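You operate a simulated robot arm through the tools that you are given. There is no shell and no other tool. Be economical: measure what you need, move in short steps, check, and stop when the job is done.

Carry out the task below with a simulated robot arm. There is one attempt and no reset: what you move stays moved.

Task
Turn the left pump dial to 5. Turn the speed dial to 80 rpm. Press the filter button three times. Put the yellow stopper from the bench in front of the water unit on the front strip of the spectrometer top and the blue stopper on the desk left of the printer. Open the left computer drawer, take the ink cartridge marked "black" from there and put it on the desk left of the printer, then shut the drawer. Put the paper roll on the mixing bench top. Open the centrifuge drawer, put the white roll inside and shut the drawer again. Open the sash, fetch the large tube labelled "W57" from the worktop of the fume cupboard and stand it on the bench in front of the water unit and shut the sash again. Switch the white switch on. Open the spectrometer drawer, put the blue pad on the table top away inside, then shut the drawer. Any order will do. Set down upright: ink cartridge, large tube, blue pad.

The check looks at the end state, three seconds after you hand in, the way a careful person would. Anything else that was tipped, shoved, dropped, spilled or broken makes it a failure. A push-on lid holds only when it is set on centred and level and pressed home; a screw cap is set on level and turned clockwise until tight.

Robot
A 7-joint arm with a two-finger parallel gripper on a trunk, on a base that drives. Base frame: it is fixed to the floor where the robot stands at the start and does not move with it; the origin is under the middle of the robot, x ahead of it, y to its left, z up. Lengths are in m, angles in rad, forces in N, time in s.
With the tool pointing down near the work surface it reaches from about 0.1 to 0.64 m from the robot's upright axis, wherever it stands. Its first joint turns from -2.007 to 2.007 rad. Places, roughly: bench in front of the water unit (38x25 cm) [-2.52, 2.98, 0.88]; blue pad (6x5x6 cm) [-0.8, 2.8, 0.9]; c1 drawer [-1.7, 4.4, 0.7]; centrifuge drawer [-1.7, 4.3, 0.7]; desk left of the printer (32x22 cm) [-0.6, -0.8, 0.88]; filter button [-1.9, 3.6, 1.7]; front strip of the spectrometer top (34x18 cm) [-0.04, -0.7, 1.38]; ink cartridge [-1, -0.5, 0.75]; large tube [-0.5, 4.25, 1]; left computer drawer [-1.1, -0.5, 0.7]; left pump dial [0.5, 0, 1.1]; mixing bench top [-2.8, 0.3, 0.9]; n1 drawer [0, -0.8, 0.7]; paper roll (11x11x11 cm) [-1.4, -0.3, 0.9]; sash [-0.7, 4.1, 1.2]; spectrometer drawer [-0.1, -0.8, 0.7]; speed dial [0.2, 0, 1.1]; stopper [-2.5, 3, 1]; white roll (8x8x6 cm) [-2, 0.1, 0.9]; white switch [-0.2, 3.7, 1.2]. Payload 3.91 kg.
The tool frame sits at the grasp point between the pads (the TCP): z along the fingers, y along the line on which they close. The tips reach 0.03 m beyond it. The gripper opens to 0.11 m. The fingers are 0.02 m wide and 0.01 m thick; the gripper's body (0.048 by 0.112 m) begins 0.055 m behind the TCP.
Orientation is that of the tool frame in the base frame, as [roll, pitch, yaw] about the fixed x, y, z axes, in that order (R = Rz(yaw) Ry(pitch) Rx(roll)). With the fingers straight down and closing along the base's y, the tool's x points along the base's -x, its y along +y and its z along -z.

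Tools
- The arm moves only by the tool servo_tool. Its argument "plan" is a list that holds one entry, the list of rows, each a list of 7 numbers: the turn, a rotation vector about the tool's x, y, z in rad, then the shift along the tool's x, y, z in m, then the opening, from 0 (shut) to 1 (fully open). In form: [[[wx, wy, wz, x, y, z, grip], ...]]. A call has 1 to 8 rows; each row shifts and turns the commanded pose from where the row before left it, along the tool's axes as they then stand. Rows are played at 5 a second. More than 0.05 m and 0.15 rad between two rows, or a gripper value outside its range, and nothing of the call is played. A pose out of reach is approached as far as the arm can. The call stops where the force on the tool passes 40 N (or 10 N more than at its start, if that is more) or the arm is blocked; 0.2 s more then pass. The fingers move at their own pace (about 0.108 m/s each) and stop on an object; they squeeze with about 23 N. The grip force told is the motor's: it shows also when the fingers shut on nothing. Time passes only in rows, and 0.2 s behind the last, so rows that do not move let the fingers close. It gives the time, the measured TCP pose, the force on the tool (base axes), the opening and the grip force at its end, in the units of the frame above (readings bear some noise), with the torque about the TCP (base axes, N m) and any sound that the robot's microphone picked up.
- Cameras (640 x 400 px; columns grow to the right, rows downward): "scene" is now at [-0.0333, 0.0913, 1.7976]; the picture's right is [-0.91, -0.42, 0.00], its down [-0.36, 0.78, -0.50] and it looks along [0.21, -0.46, -0.86] (base axes); focal length 214 px, centre (320, 200). "wrist" rides on the gripper at [0.072, 0.017, -0.103] in the tool frame; the picture's right is [-0.23, 0.97, 0.00], its down [-0.76, -0.18, -0.62] and it looks along [-0.61, -0.14, 0.78] (tool axes); focal length 222 px, centre (320, 200). There is no depth. A picture from a camera that has moved, and an enlarged one, comes with that camera's place and axes in the base frame and with its lens.
- camera(camera): a new picture of that camera. It takes no simulated time.
- lift_body(by): slides the trunk up (or, below 0, down) by that many m; the arm and the scene camera ride with it, the base frame stays. It gives what a move gives, with no picture.
- base_move(legs): drives the robot by 1 to 6 legs, each [ahead, turn to the left] in m and rad, along the robot's own axes; the way and the turn of a leg run together, so that a leg with both is an arc; at most 1.5 m and 3.142 rad a leg. The arm and the cameras ride along, it lands a little off, and it stops where it bumps. It gives what a move gives.
- pan_tilt(pan, tilt): turns the head with the scene camera to pan (to the left, within 2.705 rad either way) and tilt (down, from -0.506 to 1.204), counted from straight ahead of the robot. It gives what a move gives.
- zoom(camera, box): a new picture of the part [left, top, right, bottom] of that camera's present view, enlarged. It takes no simulated time.
- finish_job(): hands the job in; it is judged then, once.

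Go step by step. Nothing tells you exact positions but the pictures and the camera data: compare them with the known pose of the tool, close in by small moves and look again before you grip or let go. The budget is 588 turns and 360 pictures, counting those below and the enlarged ones. Unless the task says otherwise, let go and move clear before handing in.

The tools are called after "Request:" by a JSON object that holds its "op" and its "data". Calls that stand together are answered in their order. servo_tool: Moves the arm, as the interface text tells. Its arguments: {"type":"object","properties":{"plan":{"type":"array","items":{"type":"array","items":{"type":"array","items":{"type":"number"}}}}},"required":["plan"]} The other tools are called the same way: lift_body (by) slides the trunk up or down; base_move (legs) drives the base; pan_tilt (pan, tilt) turns the head that bears the scene camera; camera (camera) takes a picture; zoom (camera, box) takes an enlarged picture of a part of a camera's view; finish_job () hands the job in.

At the start:

```text
time_s: 0.0
ee_pos: [-0.0576, -0.3202, 1.5321]
ee_rot: [3.141, -0.001, -3.141]
contact_force: [-0.5, -0.6, 0.4]
wrist_torque: [0.04, 0.01, -0.02]
finger_gap: 0.11
finger_force: 0.0
trunk travel left (down, up): [-0.925, 0.065]
robot x, y, heading: [0.004, -0.0021, 0.004]
head pan, tilt: [-1.138, 1.042]
```

scene: 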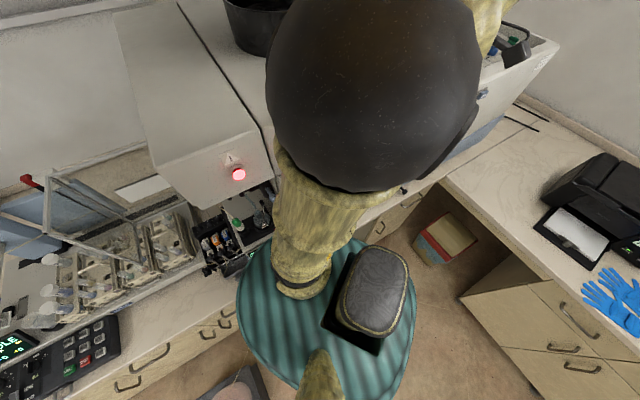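
wrist: 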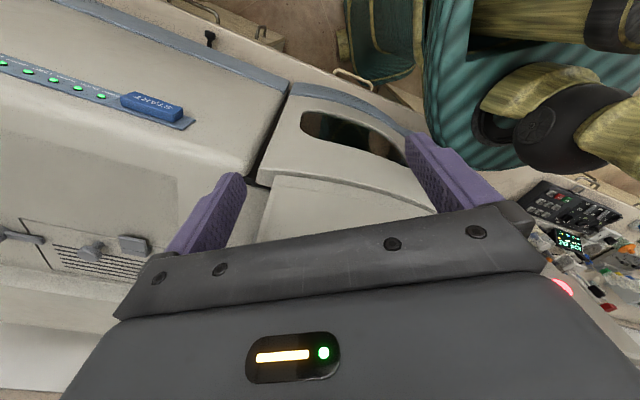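

I see the robot's own arm against instruments; I'll look around first to learn the layout.

Request:
{"op": "pan_tilt", "data": {"pan": 0, "tilt": 0.7}}

Request:
{"op": "camera", "data": {"camera": "scene"}}

Request:
{"op": "pan_tilt", "data": {"pan": 1.57, "tilt": 0.3}}

Request:
{"op": "camera", "data": {"camera": "scene"}}

Request:
{"op": "pan_tilt", "data": {"pan": 2.7, "tilt": 0.3}}

Request:
{"op": "camera", "data": {"camera": "scene"}}

Request:
{"op": "pan_tilt", "data": {"pan": -2.4, "tilt": 0.5}}

Request:
{"op": "camera", "data": {"camera": "scene"}}

```text
time_s: 1.4
ee_pos: [-0.0595, -0.3199, 1.5308]
ee_rot: [-3.14, 0.0, 3.141]
contact_force: [-0.2, 0.2, -0.2]
wrist_torque: [0.01, -0.01, 0.0]
finger_gap: 0.1098
finger_force: 0.0
trunk travel left (down, up): [-0.925, 0.065]
robot x, y, heading: [-0.0012, -0.0022, -0.001]
head pan, tilt: [0.0, 0.7]
```

```text
357 pictures are left
camera scene: at [0.0236, 0.152, 1.8239], right [0.0, -1.0, 0.0], down [-0.64, 0.0, -0.76], along [0.76, 0.0, -0.64], focal length 214 px, centre (320, 200)
```

scene: 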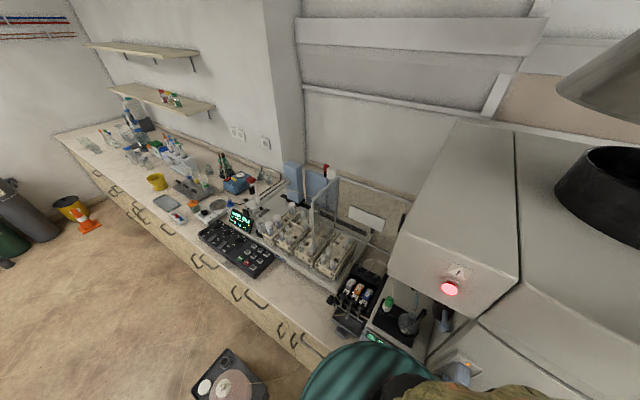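

```text
time_s: 3.0
ee_pos: [-0.0584, -0.3201, 1.5314]
ee_rot: [3.141, 0.001, 3.14]
contact_force: [-0.7, 0.9, -0.9]
wrist_torque: [-0.01, 0.01, 0.02]
finger_gap: 0.1098
finger_force: 0.1
trunk travel left (down, up): [-0.925, 0.065]
robot x, y, heading: [-0.0004, 0.0011, 0.001]
head pan, tilt: [1.571, 0.3]
```

```text
356 pictures are left
camera scene: at [-0.0613, 0.2455, 1.86], right [1.0, 0.0, 0.0], down [0.0, -0.3, -0.96], along [0.0, 0.96, -0.3], focal length 214 px, centre (320, 200)
```

scene: 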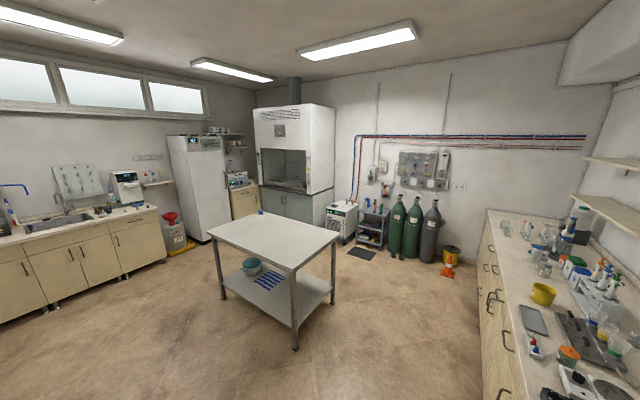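

```text
time_s: 4.4
ee_pos: [-0.0587, -0.3203, 1.5315]
ee_rot: [-3.142, 0.001, 3.14]
contact_force: [0.9, -0.5, 0.1]
wrist_torque: [0.03, 0.03, -0.02]
finger_gap: 0.11
finger_force: 0.0
trunk travel left (down, up): [-0.925, 0.065]
robot x, y, heading: [0.0004, -0.0015, -0.002]
head pan, tilt: [2.7, 0.3]
```

```text
355 pictures are left
camera scene: at [-0.1458, 0.1921, 1.86], right [0.43, 0.9, 0.0], down [0.27, -0.13, -0.96], along [-0.86, 0.41, -0.3], focal length 214 px, centre (320, 200)
```

scene: 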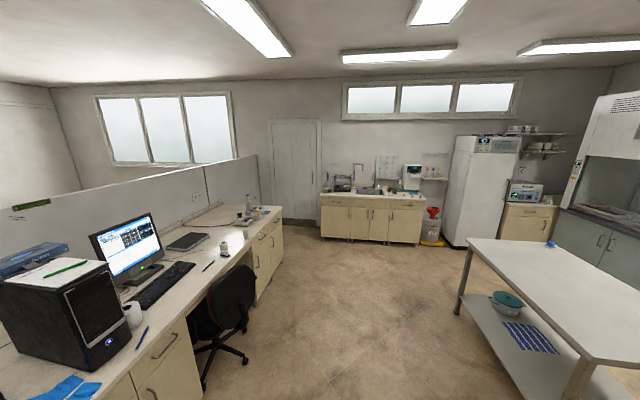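

```text
time_s: 8.4
ee_pos: [-0.0582, -0.3201, 1.5301]
ee_rot: [-3.141, 0.0, -3.141]
contact_force: [-0.5, 0.3, -0.8]
wrist_torque: [-0.03, -0.01, -0.05]
finger_gap: 0.1101
finger_force: 0.0
trunk travel left (down, up): [-0.925, 0.065]
robot x, y, heading: [-0.0018, -0.0029, -0.001]
head pan, tilt: [-2.4, 0.499]
```

```text
354 pictures are left
camera scene: at [-0.1285, 0.0906, 1.8416], right [-0.68, 0.74, 0.0], down [0.35, 0.32, -0.88], along [-0.65, -0.59, -0.48], focal length 214 px, centre (320, 200)
```

scene: 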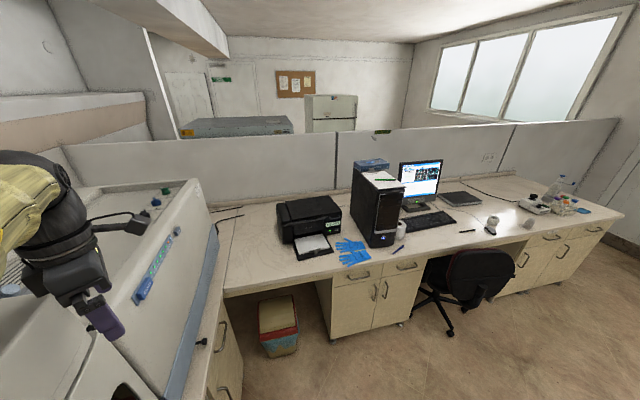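

The layout is clear; now I look closely at the dials in front.

Request:
{"op": "pan_tilt", "data": {"pan": -0.3, "tilt": 1.0}}

Request:
{"op": "camera", "data": {"camera": "scene"}}

Request:
{"op": "zoom", "data": {"camera": "scene", "box": [220, 50, 420, 175]}}

```text
time_s: 10.4
ee_pos: [-0.058, -0.3203, 1.5313]
ee_rot: [-3.142, -0.002, 3.141]
contact_force: [0.0, 0.3, -1.0]
wrist_torque: [-0.02, 0.02, 0.01]
finger_gap: 0.1101
finger_force: 0.0
trunk travel left (down, up): [-0.925, 0.065]
robot x, y, heading: [0.0014, 0.0044, 0.0]
head pan, tilt: [-0.3, 1.0]
```

```text
353 pictures are left
camera scene: at [0.0051, 0.1314, 1.8005], right [-0.3, -0.96, 0.0], down [-0.8, 0.25, -0.54], along [0.52, -0.16, -0.84], focal length 214 px, centre (320, 200)
```

scene: 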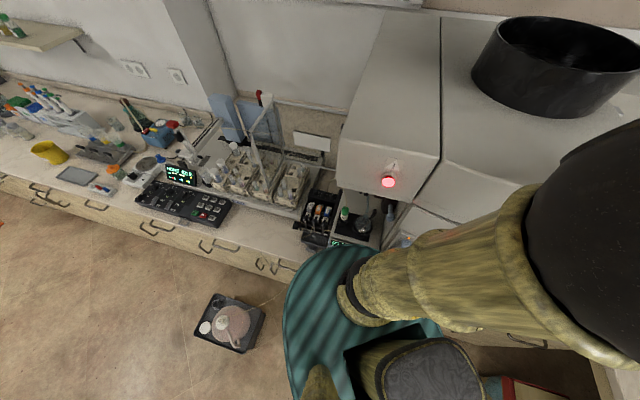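

```text
3.20 times, centred on (320, 112) of scene
camera zoom: at [0.0051, 0.1314, 1.8005], right [-0.3, -0.96, 0.0], down [-0.8, 0.25, -0.54], along [0.52, -0.16, -0.84], focal length 686 px, centre (320, 480)
```

zoom: 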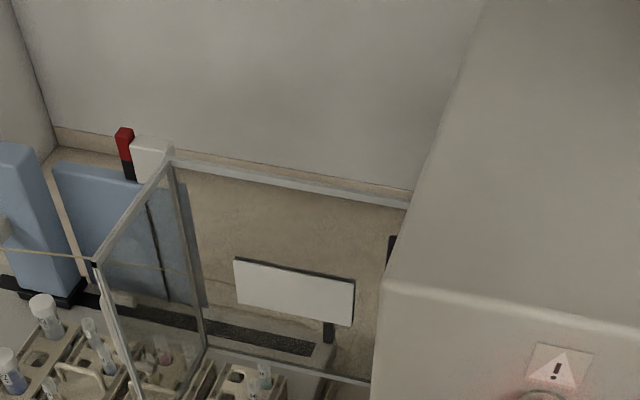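

Request:
{"op": "zoom", "data": {"camera": "scene", "box": [280, 170, 420, 258]}}

Request:
{"op": "zoom", "data": {"camera": "scene", "box": [130, 140, 290, 240]}}

```text
4.55 times, centred on (350, 214) of scene
camera zoom: at [0.0051, 0.1314, 1.8005], right [-0.3, -0.96, 0.0], down [-0.8, 0.25, -0.54], along [0.52, -0.16, -0.84], focal length 975 px, centre (184, 136)
```

zoom: 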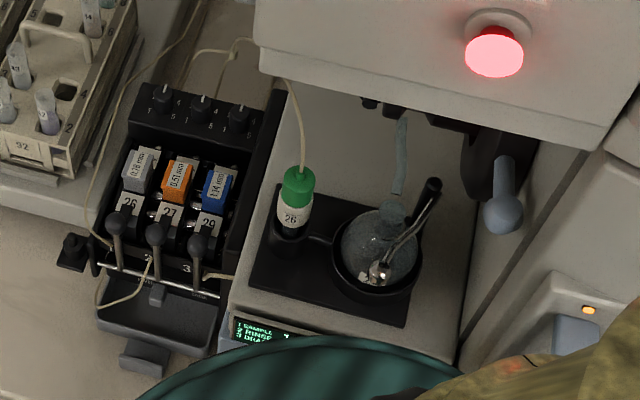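

```text
4.00 times, centred on (210, 190) of scene
camera zoom: at [0.0051, 0.1314, 1.8005], right [-0.3, -0.96, 0.0], down [-0.8, 0.25, -0.54], along [0.52, -0.16, -0.84], focal length 858 px, centre (760, 240)
```

zoom: 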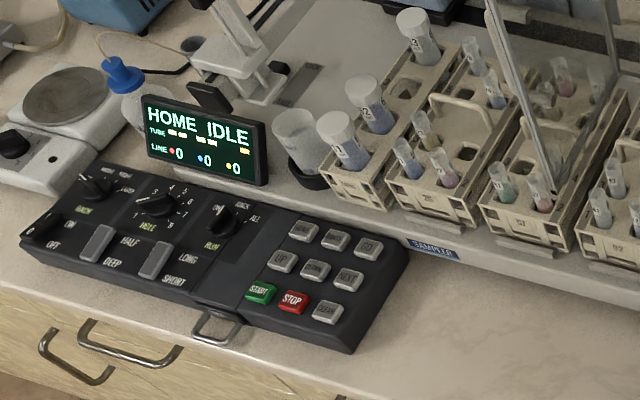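

Robot stands right against the bench; I back off to see the front face of the pump.

Request:
{"op": "base_move", "data": {"legs": [[-0.35, 0]]}}

Request:
{"op": "pan_tilt", "data": {"pan": 0, "tilt": 0.7}}

Request:
{"op": "camera", "data": {"camera": "scene"}}

Request:
{"op": "zoom", "data": {"camera": "scene", "box": [280, 150, 440, 250]}}

```text
time_s: 12.9
ee_pos: [-0.4126, -0.3203, 1.5304]
ee_rot: [-3.142, 0.0, 3.14]
contact_force: [0.2, 0.2, 0.0]
wrist_torque: [0.05, 0.0, 0.04]
finger_gap: 0.11
finger_force: 0.1
trunk travel left (down, up): [-0.925, 0.065]
robot x, y, heading: [-0.351, 0.0023, -0.003]
head pan, tilt: [-0.3, 1.0]
```

```text
time_s: 13.8
ee_pos: [-0.4105, -0.3209, 1.5295]
ee_rot: [3.141, 0.0, 3.141]
contact_force: [0.1, -0.1, -1.0]
wrist_torque: [-0.02, 0.01, -0.03]
finger_gap: 0.11
finger_force: 0.1
trunk travel left (down, up): [-0.925, 0.065]
robot x, y, heading: [-0.3514, 0.0028, -0.007]
head pan, tilt: [0.0, 0.7]
```

```text
349 pictures are left
camera scene: at [-0.3288, 0.1522, 1.8239], right [0.0, -1.0, 0.0], down [-0.64, 0.0, -0.76], along [0.76, 0.0, -0.64], focal length 214 px, centre (320, 200)
```

scene: 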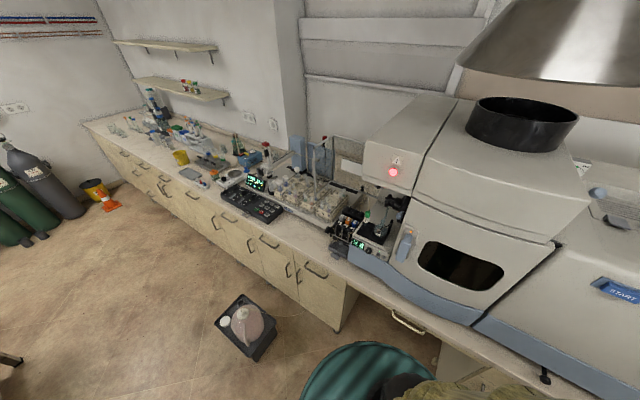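

```text
4.00 times, centred on (360, 200) of scene
camera zoom: at [-0.3288, 0.1522, 1.8239], right [0.0, -1.0, 0.0], down [-0.64, 0.0, -0.76], along [0.76, 0.0, -0.64], focal length 858 px, centre (160, 200)
```

zoom: 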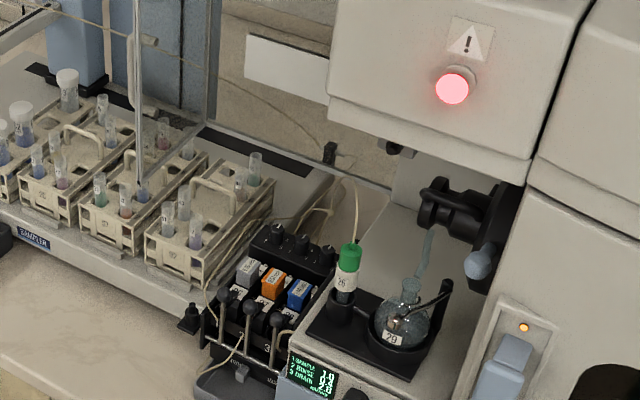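

Request:
{"op": "pan_tilt", "data": {"pan": 0, "tilt": 0.85}}

Request:
{"op": "camera", "data": {"camera": "scene"}}

Request:
{"op": "zoom", "data": {"camera": "scene", "box": [310, 165, 430, 240]}}

```text
time_s: 14.4
ee_pos: [-0.4114, -0.321, 1.5298]
ee_rot: [-3.141, -0.002, 3.14]
contact_force: [-0.2, 0.0, -0.6]
wrist_torque: [0.01, 0.0, -0.03]
finger_gap: 0.1097
finger_force: 0.1
trunk travel left (down, up): [-0.925, 0.065]
robot x, y, heading: [-0.3526, -0.0027, -0.005]
head pan, tilt: [0.0, 0.85]
```

```text
347 pictures are left
camera scene: at [-0.3358, 0.1525, 1.8117], right [0.0, -1.0, 0.0], down [-0.75, 0.0, -0.66], along [0.66, 0.0, -0.75], focal length 214 px, centre (320, 200)
```

scene: 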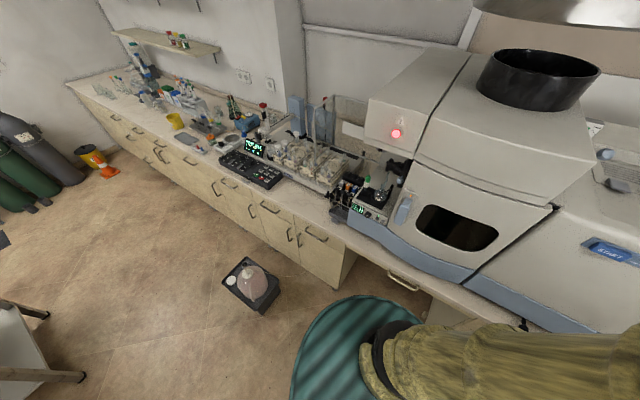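

```text
5.33 times, centred on (370, 202) of scene
camera zoom: at [-0.3358, 0.1525, 1.8117], right [0.0, -1.0, 0.0], down [-0.75, 0.0, -0.66], along [0.66, 0.0, -0.75], focal length 1144 px, centre (53, 187)
```

zoom: 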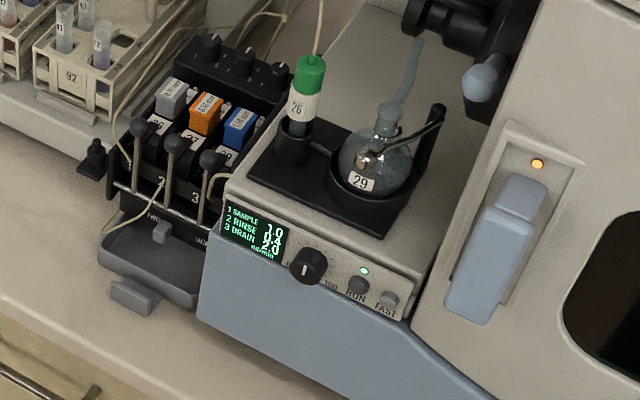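

Speed dial is on the sloped front of the unit about (0.22,-0.05,1.085); furniture runs about 58° to the x axis. I drive to face it squarely.

Request:
{"op": "base_move", "data": {"legs": [[0, 0.97], [0.27, 0], [0, -1.53]]}}

Request:
{"op": "pan_tilt", "data": {"pan": 0, "tilt": 0.8}}

Request:
{"op": "camera", "data": {"camera": "scene"}}

Request:
{"op": "camera", "data": {"camera": "wrist"}}

```text
time_s: 25.5
ee_pos: [-0.4224, -0.0171, 1.5311]
ee_rot: [-3.14, 0.0, 2.567]
contact_force: [1.1, 0.0, 0.8]
wrist_torque: [0.01, 0.01, 0.02]
finger_gap: 0.1099
finger_force: 0.1
trunk travel left (down, up): [-0.925, 0.065]
robot x, y, heading: [-0.2003, 0.2192, -0.576]
head pan, tilt: [0.0, 0.85]
```

```text
time_s: 26.2
ee_pos: [-0.4226, -0.0167, 1.5304]
ee_rot: [-3.141, 0.0, 2.569]
contact_force: [-1.1, 1.0, 0.0]
wrist_torque: [-0.01, -0.02, -0.01]
finger_gap: 0.1099
finger_force: 0.1
trunk travel left (down, up): [-0.925, 0.065]
robot x, y, heading: [-0.2014, 0.2205, -0.578]
head pan, tilt: [0.0, 0.799]
```

```text
345 pictures are left
camera scene: at [-0.1008, 0.337, 1.8157], right [-0.54, -0.84, 0.0], down [-0.6, 0.39, -0.7], along [0.59, -0.38, -0.72], focal length 214 px, centre (320, 200)
```

scene: 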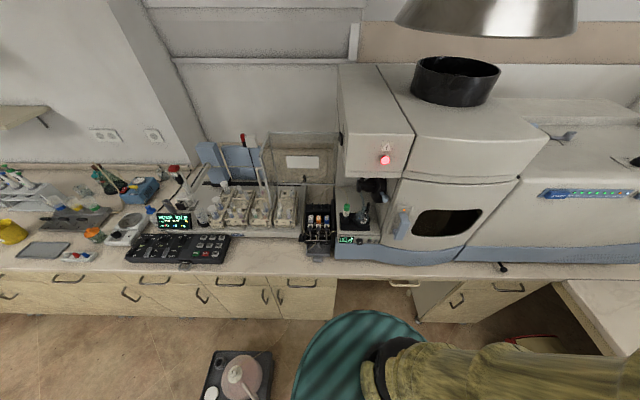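

```text
344 pictures are left
camera wrist: at [-0.4734, 0.0358, 1.6344], right [0.72, 0.69, 0.0], down [0.54, -0.56, 0.62], along [0.43, -0.45, -0.78], focal length 222 px, centre (320, 200)
```

wrist: 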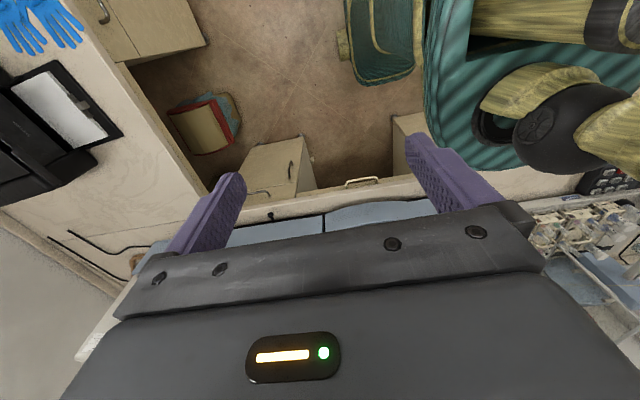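

Well aligned. I bring the arm round to the front, still pointing down, to learn how it moves.

Request:
{"op": "servo_tool", "data": {"plan": [[[0, 0, 0, -0.045, 0.02, 0, 1], [0, 0, 0, -0.045, 0.02, 0, 1], [0, 0, 0, -0.04, 0.03, 0, 1], [0, 0, 0, -0.04, 0.03, 0, 1], [0, 0, 0, -0.03, 0.04, 0, 1], [0, 0, 0, -0.03, 0.04, 0, 1], [0, 0, 0, -0.03, 0.04, 0, 1], [0, 0, 0, -0.03, 0.04, 0, 1]]]}}

Request:
{"op": "zoom", "data": {"camera": "scene", "box": [320, 190, 420, 252]}}

Request:
{"op": "camera", "data": {"camera": "scene"}}

```text
time_s: 28.0
ee_pos: [-0.113, -0.0385, 1.4948]
ee_rot: [3.141, 0.0, 2.567]
contact_force: [-0.1, 0.2, -0.2]
wrist_torque: [-0.01, 0.01, 0.01]
finger_gap: 0.1101
finger_force: 0.1
out of reach, approached as far as the arm can: row 4, 5, 6, 7, 8
trunk travel left (down, up): [-0.925, 0.065]
robot x, y, heading: [-0.1968, 0.222, -0.568]
head pan, tilt: [0.0, 0.799]
```

```text
6.40 times, centred on (370, 221) of scene
camera zoom: at [-0.1012, 0.3375, 1.8157], right [-0.54, -0.84, 0.0], down [-0.6, 0.39, -0.7], along [0.59, -0.38, -0.72], focal length 1373 px, centre (0, 66)
```

zoom: 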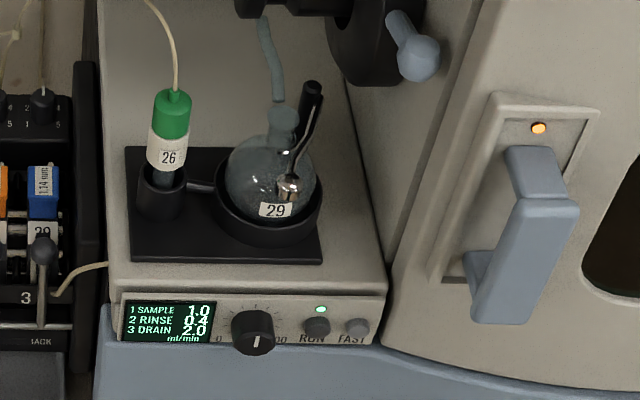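

```text
342 pictures are left
camera scene: at [-0.1012, 0.3375, 1.8157], right [-0.54, -0.84, 0.0], down [-0.6, 0.39, -0.7], along [0.59, -0.38, -0.72], focal length 214 px, centre (320, 200)
```

scene: 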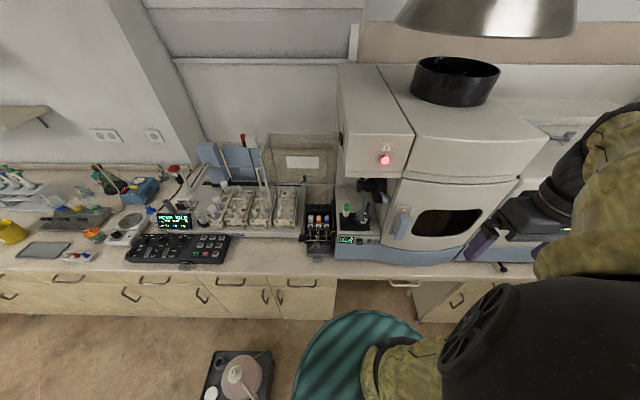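

Request:
{"op": "servo_tool", "data": {"plan": [[[0, 0, 0, 0, 0, 0.05, 1], [0, 0, 0, 0, 0, 0.05, 1], [0, 0, 0, 0, 0, 0.05, 1], [0, 0, 0, 0, 0, 0.05, 1], [0, 0, 0, 0, 0, 0.05, 1]]]}}

```text
time_s: 29.2
ee_pos: [-0.1093, -0.0643, 1.2579]
ee_rot: [3.138, -0.004, 2.569]
contact_force: [-0.6, -1.6, -0.3]
wrist_torque: [0.03, -0.01, 0.01]
finger_gap: 0.11
finger_force: 0.0
out of reach, approached as far as the arm can: row 4, 5
trunk travel left (down, up): [-0.925, 0.065]
robot x, y, heading: [-0.1988, 0.2192, -0.57]
head pan, tilt: [0.0, 0.799]
```

Request:
{"op": "servo_tool", "data": {"plan": [[[0, 0, 0, -0.04, 0.0, 0, 1], [0, 0, 0, -0.04, 0, 0, 1], [0, 0, 0, -0.04, 0, 0, 1]]]}}

Request:
{"op": "camera", "data": {"camera": "scene"}}

```text
time_s: 30.0
ee_pos: [-0.0089, -0.1299, 1.2573]
ee_rot: [3.141, -0.003, 2.569]
contact_force: [0.4, -0.7, 0.0]
wrist_torque: [0.06, 0.04, -0.03]
finger_gap: 0.11
finger_force: 0.0
trunk travel left (down, up): [-0.925, 0.065]
robot x, y, heading: [-0.2006, 0.2213, -0.572]
head pan, tilt: [0.0, 0.799]
```

```text
341 pictures are left
camera scene: at [-0.0983, 0.3343, 1.8156], right [-0.54, -0.84, 0.0], down [-0.6, 0.39, -0.7], along [0.58, -0.38, -0.72], focal length 214 px, centre (320, 200)
```

scene: 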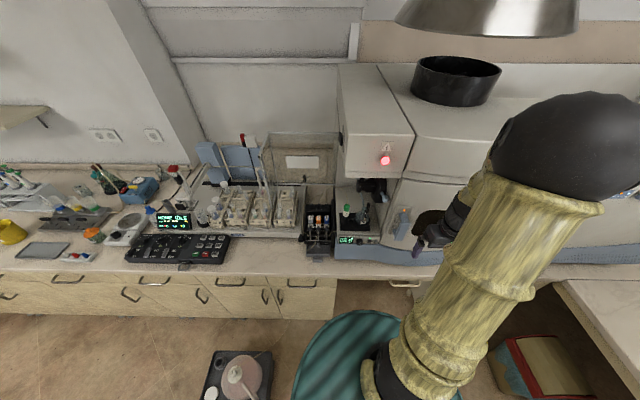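

Request:
{"op": "servo_tool", "data": {"plan": [[[0, 0, 0, 0.0, 0.04, 0, 1], [0, 0, 0, 0, 0.04, 0, 1], [0, 0, 0, 0, 0.04, 0, 1], [0, 0, 0, 0, 0.04, 0, 1], [0, -0.12, 0, 0, 0.03, 0, 1], [0, -0.12, 0, 0, 0, 0, 1], [0, -0.12, 0, 0, 0, 0, 1]]]}}

```text
time_s: 31.6
ee_pos: [0.1222, 0.0132, 1.2766]
ee_rot: [3.141, 0.361, 2.567]
contact_force: [0.5, 0.3, 0.2]
wrist_torque: [-0.03, 0.0, 0.01]
finger_gap: 0.1102
finger_force: 0.0
out of reach, approached as far as the arm can: row 6, 7
trunk travel left (down, up): [-0.925, 0.065]
robot x, y, heading: [-0.2017, 0.2193, -0.576]
head pan, tilt: [0.0, 0.799]
```

Request:
{"op": "servo_tool", "data": {"plan": [[[0, -0.15, 0, 0, 0, 0, 0.5], [0, -0.15, 0, 0, 0, 0, 0.5], [0, -0.15, 0, 0, 0, 0, 0.5], [0, -0.15, 0, 0, 0, 0, 0.5], [0, -0.15, 0, 0, 0, 0, 0.5], [0, -0.15, 0, 0, 0, 0, 0.5], [0, -0.15, 0, 0, 0, 0, 0.5], [0, -0.1, 0, 0, 0, 0, 0.5]]]}}

Request:
{"op": "camera", "data": {"camera": "wrist"}}

Request:
{"op": "camera", "data": {"camera": "scene"}}

```text
time_s: 33.4
ee_pos: [0.2596, -0.0769, 1.3422]
ee_rot: [-3.139, 1.51, 2.57]
contact_force: [0.1, -0.4, 0.7]
wrist_torque: [0.0, -0.01, -0.03]
finger_gap: 0.055
finger_force: 0.1
out of reach, approached as far as the arm can: row 1, 2, 3, 4, 5, 6, 7, 8
trunk travel left (down, up): [-0.925, 0.065]
robot x, y, heading: [-0.1955, 0.2195, -0.573]
head pan, tilt: [0.0, 0.799]
```

```text
340 pictures are left
camera wrist: at [0.1792, -0.0045, 1.2759], right [0.54, 0.81, 0.23], down [-0.58, 0.16, 0.8], along [0.61, -0.56, 0.56], focal length 222 px, centre (320, 200)
```

wrist: 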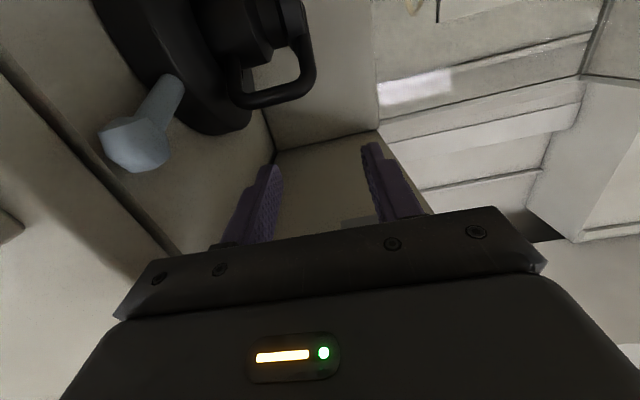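

```text
339 pictures are left
camera scene: at [-0.1, 0.3366, 1.8157], right [-0.54, -0.84, 0.0], down [-0.6, 0.39, -0.7], along [0.59, -0.38, -0.72], focal length 214 px, centre (320, 200)
```

scene: 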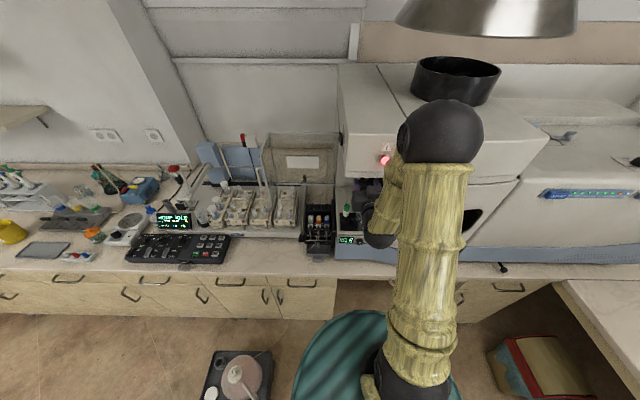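

Request:
{"op": "servo_tool", "data": {"plan": [[[0, 0, 0, 0, 0, -0.04, 0.5], [0, 0, 0, 0, 0, -0.04, 0.5], [0, 0, 0, 0, 0, -0.04, 0.5], [0, 0, 0, 0, 0, -0.04, 0.5]]]}}

Request:
{"op": "lift_body", "data": {"by": -0.25}}

Request:
{"op": "camera", "data": {"camera": "wrist"}}

Request:
{"op": "camera", "data": {"camera": "scene"}}

```text
time_s: 34.4
ee_pos: [0.2594, -0.0755, 1.3521]
ee_rot: [-3.139, 1.51, 2.568]
contact_force: [-0.4, -0.5, -0.4]
wrist_torque: [0.03, 0.02, 0.01]
finger_gap: 0.0549
finger_force: 0.0
out of reach, approached as far as the arm can: row 1, 2, 3, 4
trunk travel left (down, up): [-0.925, 0.065]
robot x, y, heading: [-0.1994, 0.2195, -0.575]
head pan, tilt: [0.0, 0.799]
```

```text
time_s: 36.0
ee_pos: [0.2611, -0.0781, 1.2001]
ee_rot: [-2.962, 1.546, 2.744]
contact_force: [-1.6, 2.2, 11.0]
wrist_torque: [-0.33, 0.1, -0.15]
finger_gap: 0.0546
finger_force: 0.0
trunk travel left (down, up): [-0.762, 0.228]
robot x, y, heading: [-0.1981, 0.2221, -0.575]
head pan, tilt: [0.0, 0.799]
stopped: the force on the tool passed its limit at 51 N (the readings are from after the stop); the commanded pose is now the measured one
```

```text
338 pictures are left
camera wrist: at [0.1822, -0.0066, 1.13], right [0.53, 0.82, 0.22], down [-0.6, 0.18, 0.78], along [0.59, -0.55, 0.59], focal length 222 px, centre (320, 200)
```

wrist: 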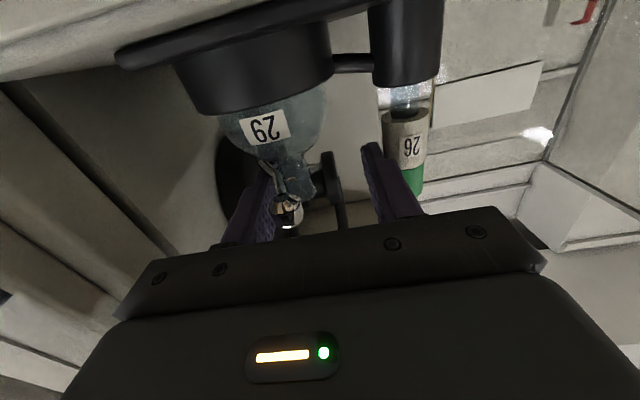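

```text
337 pictures are left
camera scene: at [-0.101, 0.3372, 1.6517], right [-0.54, -0.84, 0.0], down [-0.6, 0.39, -0.7], along [0.59, -0.38, -0.72], focal length 214 px, centre (320, 200)
```

scene: 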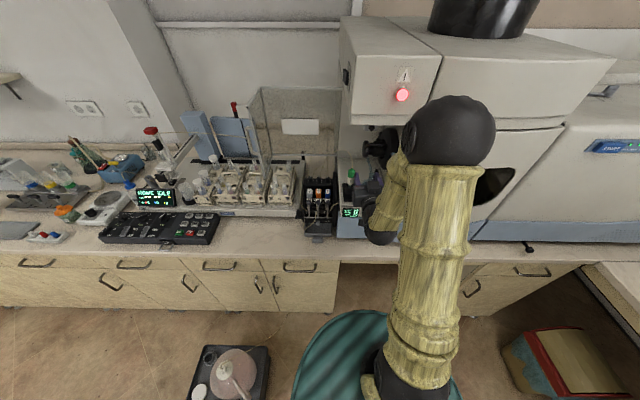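

The lowering touched the flask holder; I raise straight back up and look for damage.

Request:
{"op": "lift_body", "data": {"by": 0.16}}

Request:
{"op": "camera", "data": {"camera": "wrist"}}

Request:
{"op": "zoom", "data": {"camera": "scene", "box": [300, 130, 440, 250]}}

```text
time_s: 37.8
ee_pos: [0.2615, -0.0768, 1.358]
ee_rot: [-3.024, 1.54, 2.683]
contact_force: [-0.2, -0.5, -0.4]
wrist_torque: [-0.02, -0.05, 0.03]
finger_gap: 0.0549
finger_force: 0.0
trunk travel left (down, up): [-0.922, 0.068]
robot x, y, heading: [-0.2038, 0.2211, -0.572]
head pan, tilt: [0.0, 0.799]
```

```text
336 pictures are left
camera wrist: at [0.182, -0.0065, 1.2892], right [0.53, 0.82, 0.22], down [-0.6, 0.18, 0.78], along [0.6, -0.55, 0.58], focal length 222 px, centre (320, 200)
```

wrist: 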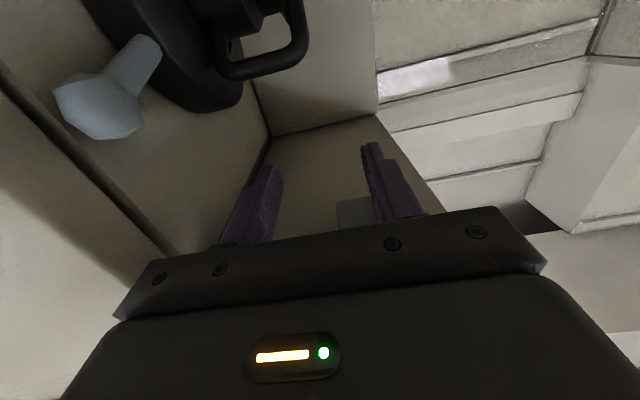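

```text
3.33 times, centred on (370, 190) of scene
camera zoom: at [-0.1005, 0.3369, 1.8123], right [-0.54, -0.84, 0.0], down [-0.6, 0.39, -0.7], along [0.59, -0.38, -0.72], focal length 715 px, centre (153, 233)
```

zoom: 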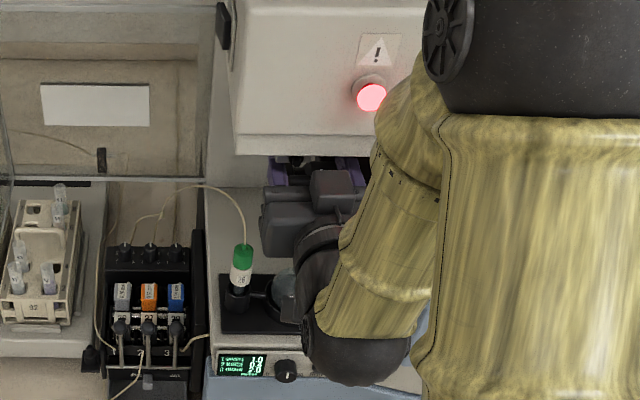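

Request:
{"op": "base_move", "data": {"legs": [[-0.3, 0]]}}

Request:
{"op": "camera", "data": {"camera": "scene"}}

Request:
{"op": "zoom", "data": {"camera": "scene", "box": [300, 110, 420, 185]}}

```text
time_s: 40.1
ee_pos: [0.0077, 0.0877, 1.3592]
ee_rot: [-3.022, 1.541, 2.69]
contact_force: [0.5, 0.9, 0.2]
wrist_torque: [0.03, 0.02, 0.02]
finger_gap: 0.055
finger_force: 0.1
trunk travel left (down, up): [-0.922, 0.068]
robot x, y, heading: [-0.4501, 0.3846, -0.568]
head pan, tilt: [0.0, 0.799]
```

```text
334 pictures are left
camera scene: at [-0.3552, 0.5011, 1.8124], right [-0.54, -0.84, 0.0], down [-0.6, 0.39, -0.7], along [0.59, -0.38, -0.72], focal length 214 px, centre (320, 200)
```

scene: 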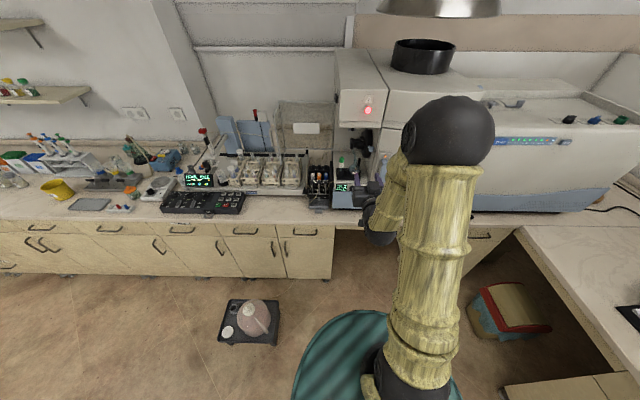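

```text
5.33 times, centred on (360, 148) of scene
camera zoom: at [-0.3552, 0.5011, 1.8124], right [-0.54, -0.84, 0.0], down [-0.6, 0.39, -0.7], along [0.59, -0.38, -0.72], focal length 1144 px, centre (107, 480)
```

zoom: 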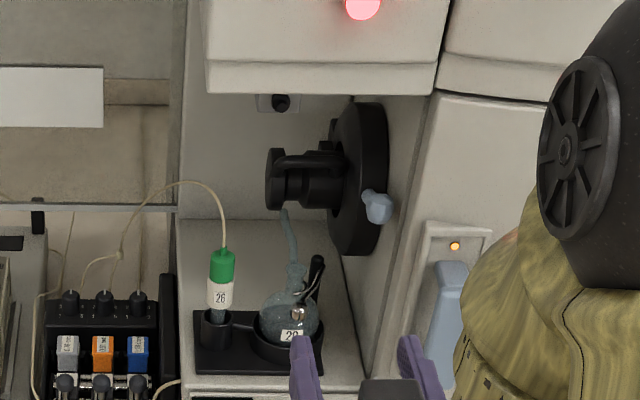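

Nothing damaged. In free air now, I lower the trunk so the horizontal gripper is at dial height.

Request:
{"op": "lift_body", "data": {"by": -0.27}}

Request:
{"op": "camera", "data": {"camera": "scene"}}

Request:
{"op": "camera", "data": {"camera": "wrist"}}

```text
time_s: 42.9
ee_pos: [0.0087, 0.0866, 1.0878]
ee_rot: [-3.026, 1.539, 2.686]
contact_force: [0.3, 0.2, 0.6]
wrist_torque: [0.02, -0.01, -0.03]
finger_gap: 0.055
finger_force: 0.1
trunk travel left (down, up): [-0.652, 0.338]
robot x, y, heading: [-0.4538, 0.3832, -0.572]
head pan, tilt: [0.0, 0.799]
```

```text
332 pictures are left
camera scene: at [-0.3542, 0.5005, 1.5424], right [-0.54, -0.84, 0.0], down [-0.6, 0.39, -0.7], along [0.59, -0.38, -0.72], focal length 214 px, centre (320, 200)
```

scene: 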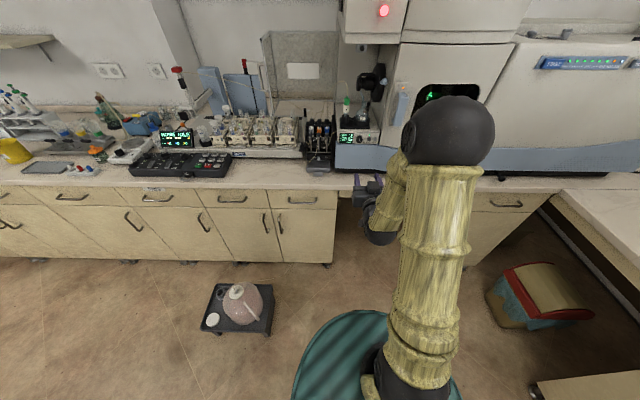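

```text
331 pictures are left
camera wrist: at [-0.0708, 0.1576, 1.0193], right [0.53, 0.82, 0.22], down [-0.6, 0.18, 0.78], along [0.6, -0.55, 0.58], focal length 222 px, centre (320, 200)
```

wrist: 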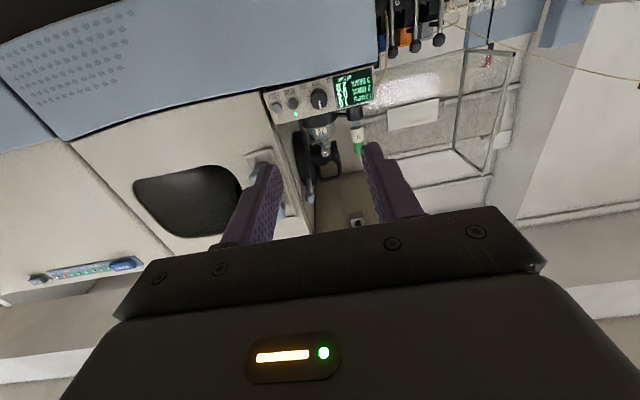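

Request:
{"op": "zoom", "data": {"camera": "scene", "box": [325, 110, 405, 160]}}

Request:
{"op": "zoom", "data": {"camera": "wrist", "box": [260, 65, 380, 140]}}

Request:
{"op": "zoom", "data": {"camera": "scene", "box": [290, 100, 350, 160]}}

```text
8.00 times, centred on (365, 135) of scene
camera zoom: at [-0.3542, 0.5005, 1.5424], right [-0.54, -0.84, 0.0], down [-0.6, 0.39, -0.7], along [0.59, -0.38, -0.72], focal length 1716 px, centre (-40, 720)
```

zoom: 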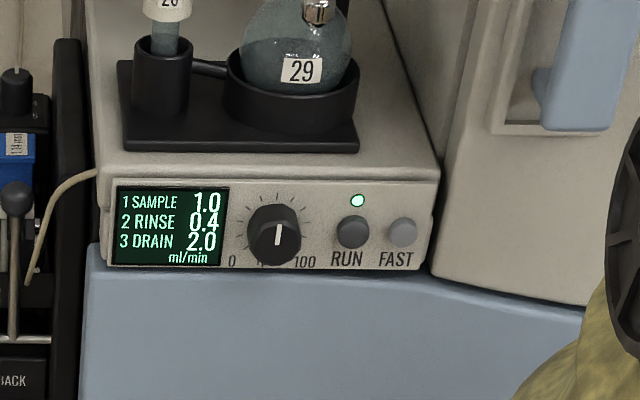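

```text
5.33 times, centred on (320, 102) of wrist
camera zoom: at [-0.0708, 0.1576, 1.0193], right [0.53, 0.82, 0.22], down [-0.6, 0.18, 0.78], along [0.6, -0.55, 0.58], focal length 1185 px, centre (320, 720)
```

zoom: 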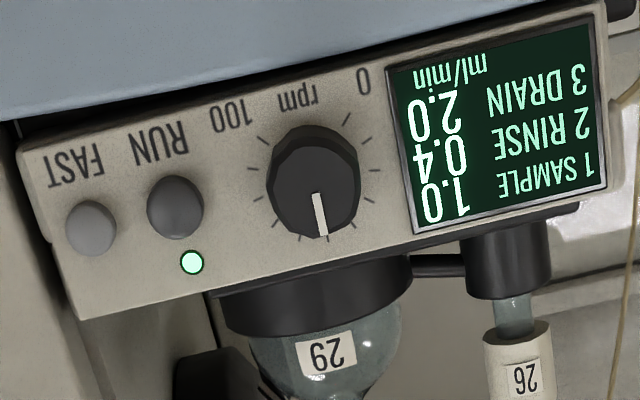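

```text
6.67 times, centred on (320, 130) of scene
camera zoom: at [-0.3542, 0.5005, 1.5424], right [-0.54, -0.84, 0.0], down [-0.6, 0.39, -0.7], along [0.59, -0.38, -0.72], focal length 1430 px, centre (320, 667)
```

zoom: 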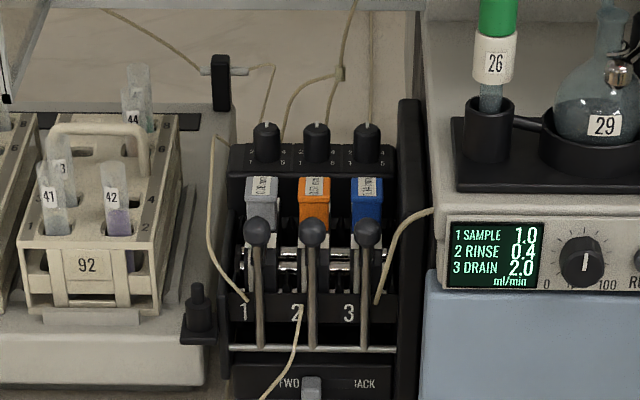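

Speed pointer is at 50 (straight up); 80 needs 81° clockwise. I roll the gripper so the closing line stays clear of the RUN button, and check.

Request:
{"op": "servo_tool", "data": {"plan": [[[0, 0, 0.145, 0, 0, 0, 0.45], [0, 0, 0.145, 0, 0, 0, 0.45], [0, 0, 0.145, 0, 0, 0, 0.45], [0, 0, 0.145, 0, 0, 0, 0.45], [0, 0, 0.145, 0, 0, 0, 0.45], [0, 0, 0.145, 0, 0, 0, 0.45]]]}}

Request:
{"op": "camera", "data": {"camera": "wrist"}}

```text
time_s: 44.3
ee_pos: [0.0085, 0.086, 1.0874]
ee_rot: [1.612, 0.701, 1.025]
contact_force: [-0.6, 0.1, -0.5]
wrist_torque: [0.02, 0.0, -0.01]
finger_gap: 0.0495
finger_force: 0.1
trunk travel left (down, up): [-0.652, 0.338]
robot x, y, heading: [-0.4541, 0.3845, -0.573]
head pan, tilt: [0.0, 0.799]
```

```text
327 pictures are left
camera wrist: at [-0.0436, 0.1986, 1.0573], right [0.27, 0.37, 0.89], down [-0.89, -0.25, 0.37], along [0.36, -0.89, 0.26], focal length 222 px, centre (320, 200)
```

wrist: 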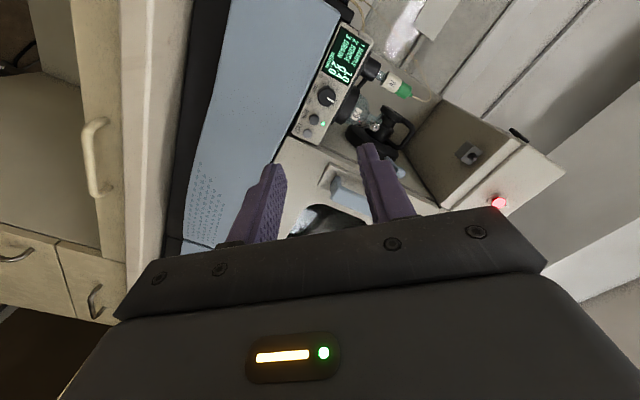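

Dial front triangulates to about (0.211,-0.050,1.094). I drive closer and then re-measure.

Request:
{"op": "base_move", "data": {"legs": [[0.15, 0]]}}

Request:
{"op": "camera", "data": {"camera": "wrist"}}

Request:
{"op": "zoom", "data": {"camera": "scene", "box": [320, 130, 400, 180]}}

```text
time_s: 45.8
ee_pos: [0.1333, 0.0053, 1.0872]
ee_rot: [1.611, 0.703, 1.024]
contact_force: [-0.6, -0.3, 0.1]
wrist_torque: [-0.01, -0.01, 0.03]
finger_gap: 0.0495
finger_force: 0.1
trunk travel left (down, up): [-0.652, 0.338]
robot x, y, heading: [-0.3273, 0.3025, -0.571]
head pan, tilt: [0.0, 0.799]
```

```text
326 pictures are left
camera wrist: at [0.0825, 0.1163, 1.0569], right [0.27, 0.37, 0.89], down [-0.89, -0.25, 0.38], along [0.36, -0.89, 0.26], focal length 222 px, centre (320, 200)
```

wrist: 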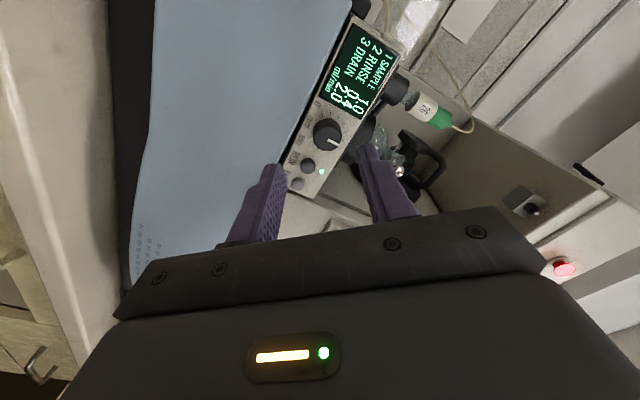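

```text
8.00 times, centred on (360, 155) of scene
camera zoom: at [-0.2272, 0.4185, 1.5423], right [-0.54, -0.84, 0.0], down [-0.6, 0.39, -0.7], along [0.58, -0.38, -0.72], focal length 1716 px, centre (0, 560)
```

zoom: 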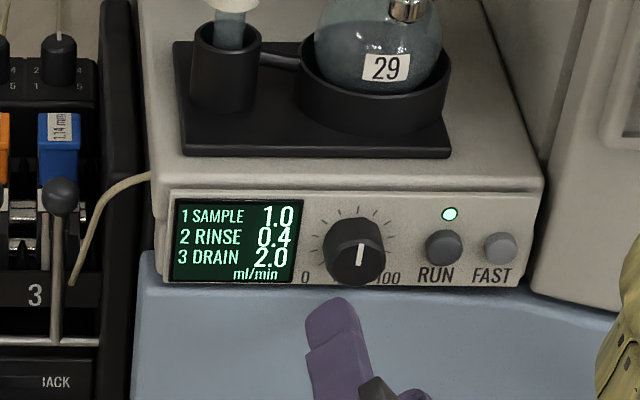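

Request:
{"op": "servo_tool", "data": {"plan": [[[0, 0, 0, -0.01, 0.005, 0.02, 0.5], [0, 0, 0, 0, 0, 0.03, 0.5]]]}}

Request:
{"op": "zoom", "data": {"camera": "wrist", "box": [200, 40, 440, 220]}}

Request:
{"op": "zoom", "data": {"camera": "scene", "box": [320, 130, 400, 180]}}

```text
time_s: 46.4
ee_pos: [0.1733, -0.0275, 1.0985]
ee_rot: [1.61, 0.703, 1.022]
contact_force: [0.1, 0.2, 0.6]
wrist_torque: [-0.01, -0.04, -0.03]
finger_gap: 0.055
finger_force: 0.1
trunk travel left (down, up): [-0.652, 0.338]
robot x, y, heading: [-0.3268, 0.3011, -0.57]
head pan, tilt: [0.0, 0.799]
```

```text
2.22 times, centred on (320, 130) of wrist
camera zoom: at [0.1225, 0.0845, 1.0663], right [0.27, 0.37, 0.89], down [-0.89, -0.25, 0.38], along [0.36, -0.89, 0.26], focal length 494 px, centre (320, 356)
```

zoom: 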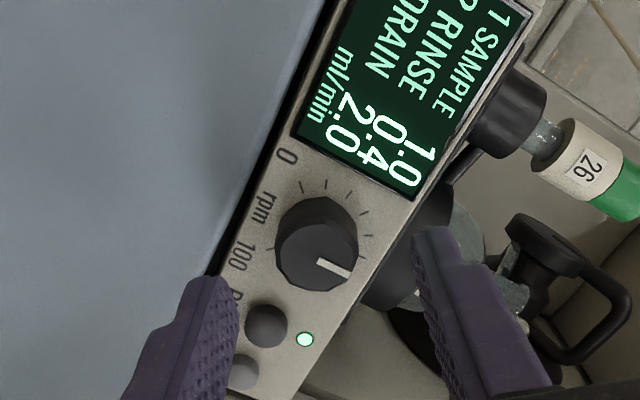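

```text
8.00 times, centred on (360, 155) of scene
camera zoom: at [-0.2275, 0.4187, 1.5423], right [-0.54, -0.84, 0.0], down [-0.6, 0.39, -0.7], along [0.58, -0.38, -0.72], focal length 1716 px, centre (0, 560)
```

zoom: 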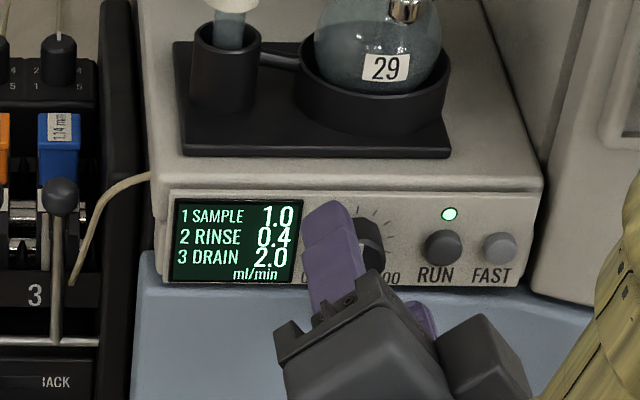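

Request:
{"op": "servo_tool", "data": {"plan": [[[0, 0, 0, 0, 0, 0.015, 0.5], [0, 0, 0, 0, 0, 0.013, 0.5]]]}}

Request:
{"op": "zoom", "data": {"camera": "wrist", "box": [200, 40, 440, 220]}}

Request:
{"op": "zoom", "data": {"camera": "scene", "box": [320, 130, 400, 180]}}

```text
time_s: 47.1
ee_pos: [0.1894, -0.038, 1.0967]
ee_rot: [1.615, 0.703, 1.027]
contact_force: [-29.3, 14.4, 5.6]
wrist_torque: [-0.27, -0.74, 0.77]
finger_gap: 0.0551
finger_force: 0.9
trunk travel left (down, up): [-0.652, 0.338]
robot x, y, heading: [-0.3289, 0.3014, -0.573]
head pan, tilt: [0.0, 0.799]
stopped in row 2: the force on the tool passed its limit at 45 N (the readings are from after the stop); the commanded pose is now the measured one
```

```text
2.22 times, centred on (320, 130) of wrist
camera zoom: at [0.1378, 0.074, 1.0659], right [0.27, 0.37, 0.89], down [-0.89, -0.25, 0.38], along [0.37, -0.89, 0.26], focal length 494 px, centre (320, 356)
```

zoom: 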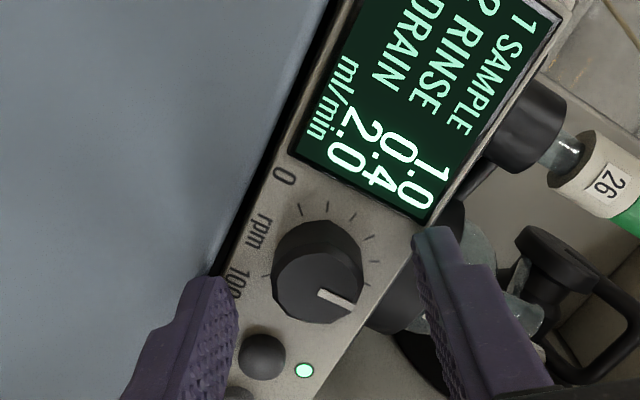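

```text
8.00 times, centred on (360, 155) of scene
camera zoom: at [-0.2351, 0.4226, 1.5427], right [-0.54, -0.84, 0.0], down [-0.6, 0.39, -0.7], along [0.59, -0.38, -0.71], focal length 1716 px, centre (0, 560)
```

zoom: 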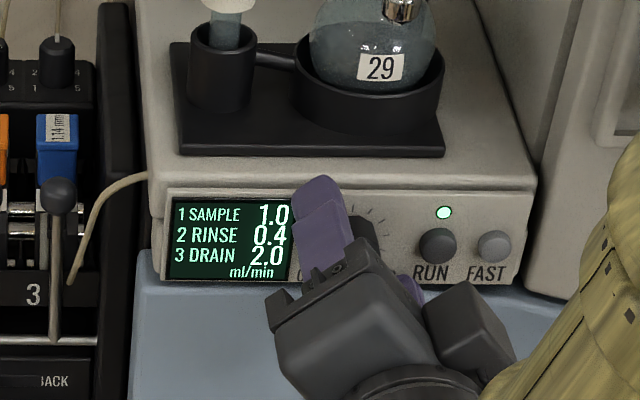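

Lower finger met the blue lip below the panel. I back off and use a near-horizontal closing line with two short strokes and a narrow opening.

Request:
{"op": "servo_tool", "data": {"plan": [[[0, 0, 0, 0, 0, -0.03, 0.4], [0, 0, -0.15, 0, 0, 0, 0.36], [0, 0, -0.15, 0, 0, 0, 0.36], [0, 0, -0.15, 0, 0, 0, 0.36], [0, 0, -0.15, 0, 0, 0, 0.36], [0, 0, -0.15, 0, 0, 0, 0.36], [0, 0, -0.15, 0, 0, 0, 0.36], [0, 0, -0.15, 0, 0, 0, 0.36]]]}}

Request:
{"op": "servo_tool", "data": {"plan": [[[0, 0, -0.15, 0, 0, 0, 0.36]]]}}

Request:
{"op": "zoom", "data": {"camera": "wrist", "box": [200, 40, 440, 220]}}

Request:
{"op": "zoom", "data": {"camera": "scene", "box": [320, 130, 400, 180]}}

```text
time_s: 48.9
ee_pos: [0.1689, -0.0231, 1.0945]
ee_rot: [-1.768, 1.381, -2.336]
contact_force: [-0.5, 0.3, -0.9]
wrist_torque: [0.0, -0.03, -0.01]
finger_gap: 0.0397
finger_force: 0.0
trunk travel left (down, up): [-0.652, 0.338]
robot x, y, heading: [-0.3254, 0.3055, -0.573]
head pan, tilt: [0.0, 0.799]
```

```text
time_s: 49.3
ee_pos: [0.1696, -0.0235, 1.0948]
ee_rot: [-1.684, 1.236, -2.248]
contact_force: [-0.4, -0.9, 0.0]
wrist_torque: [0.02, -0.02, 0.0]
finger_gap: 0.0397
finger_force: 0.1
trunk travel left (down, up): [-0.652, 0.338]
robot x, y, heading: [-0.3311, 0.3032, -0.575]
head pan, tilt: [0.0, 0.799]
```

```text
2.22 times, centred on (320, 130) of wrist
camera zoom: at [0.0766, 0.0263, 1.0247], right [0.53, 0.84, -0.11], down [-0.45, 0.39, 0.8], along [0.71, -0.38, 0.59], focal length 494 px, centre (320, 356)
```

zoom: 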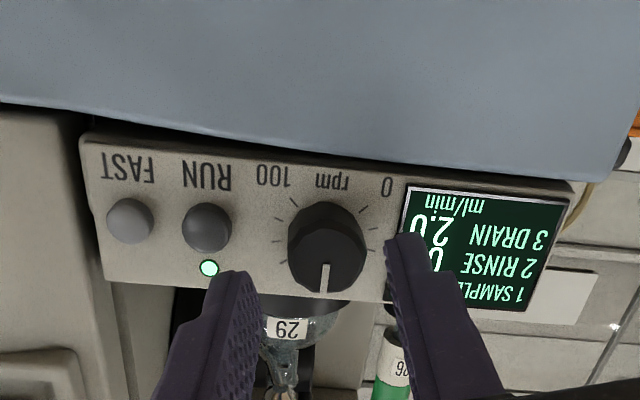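

```text
8.00 times, centred on (360, 155) of scene
camera zoom: at [-0.2286, 0.4196, 1.5423], right [-0.54, -0.84, 0.0], down [-0.6, 0.39, -0.7], along [0.59, -0.38, -0.72], focal length 1716 px, centre (0, 560)
```

zoom: 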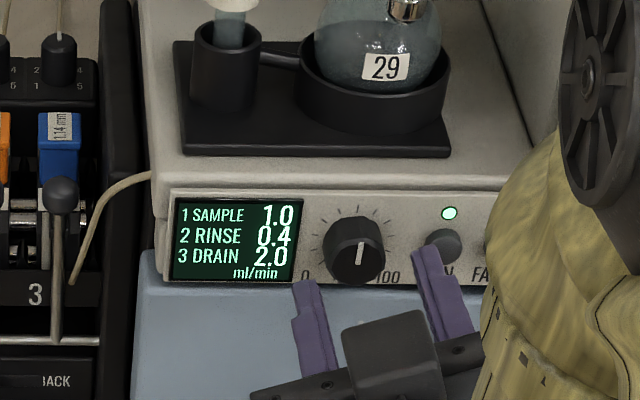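

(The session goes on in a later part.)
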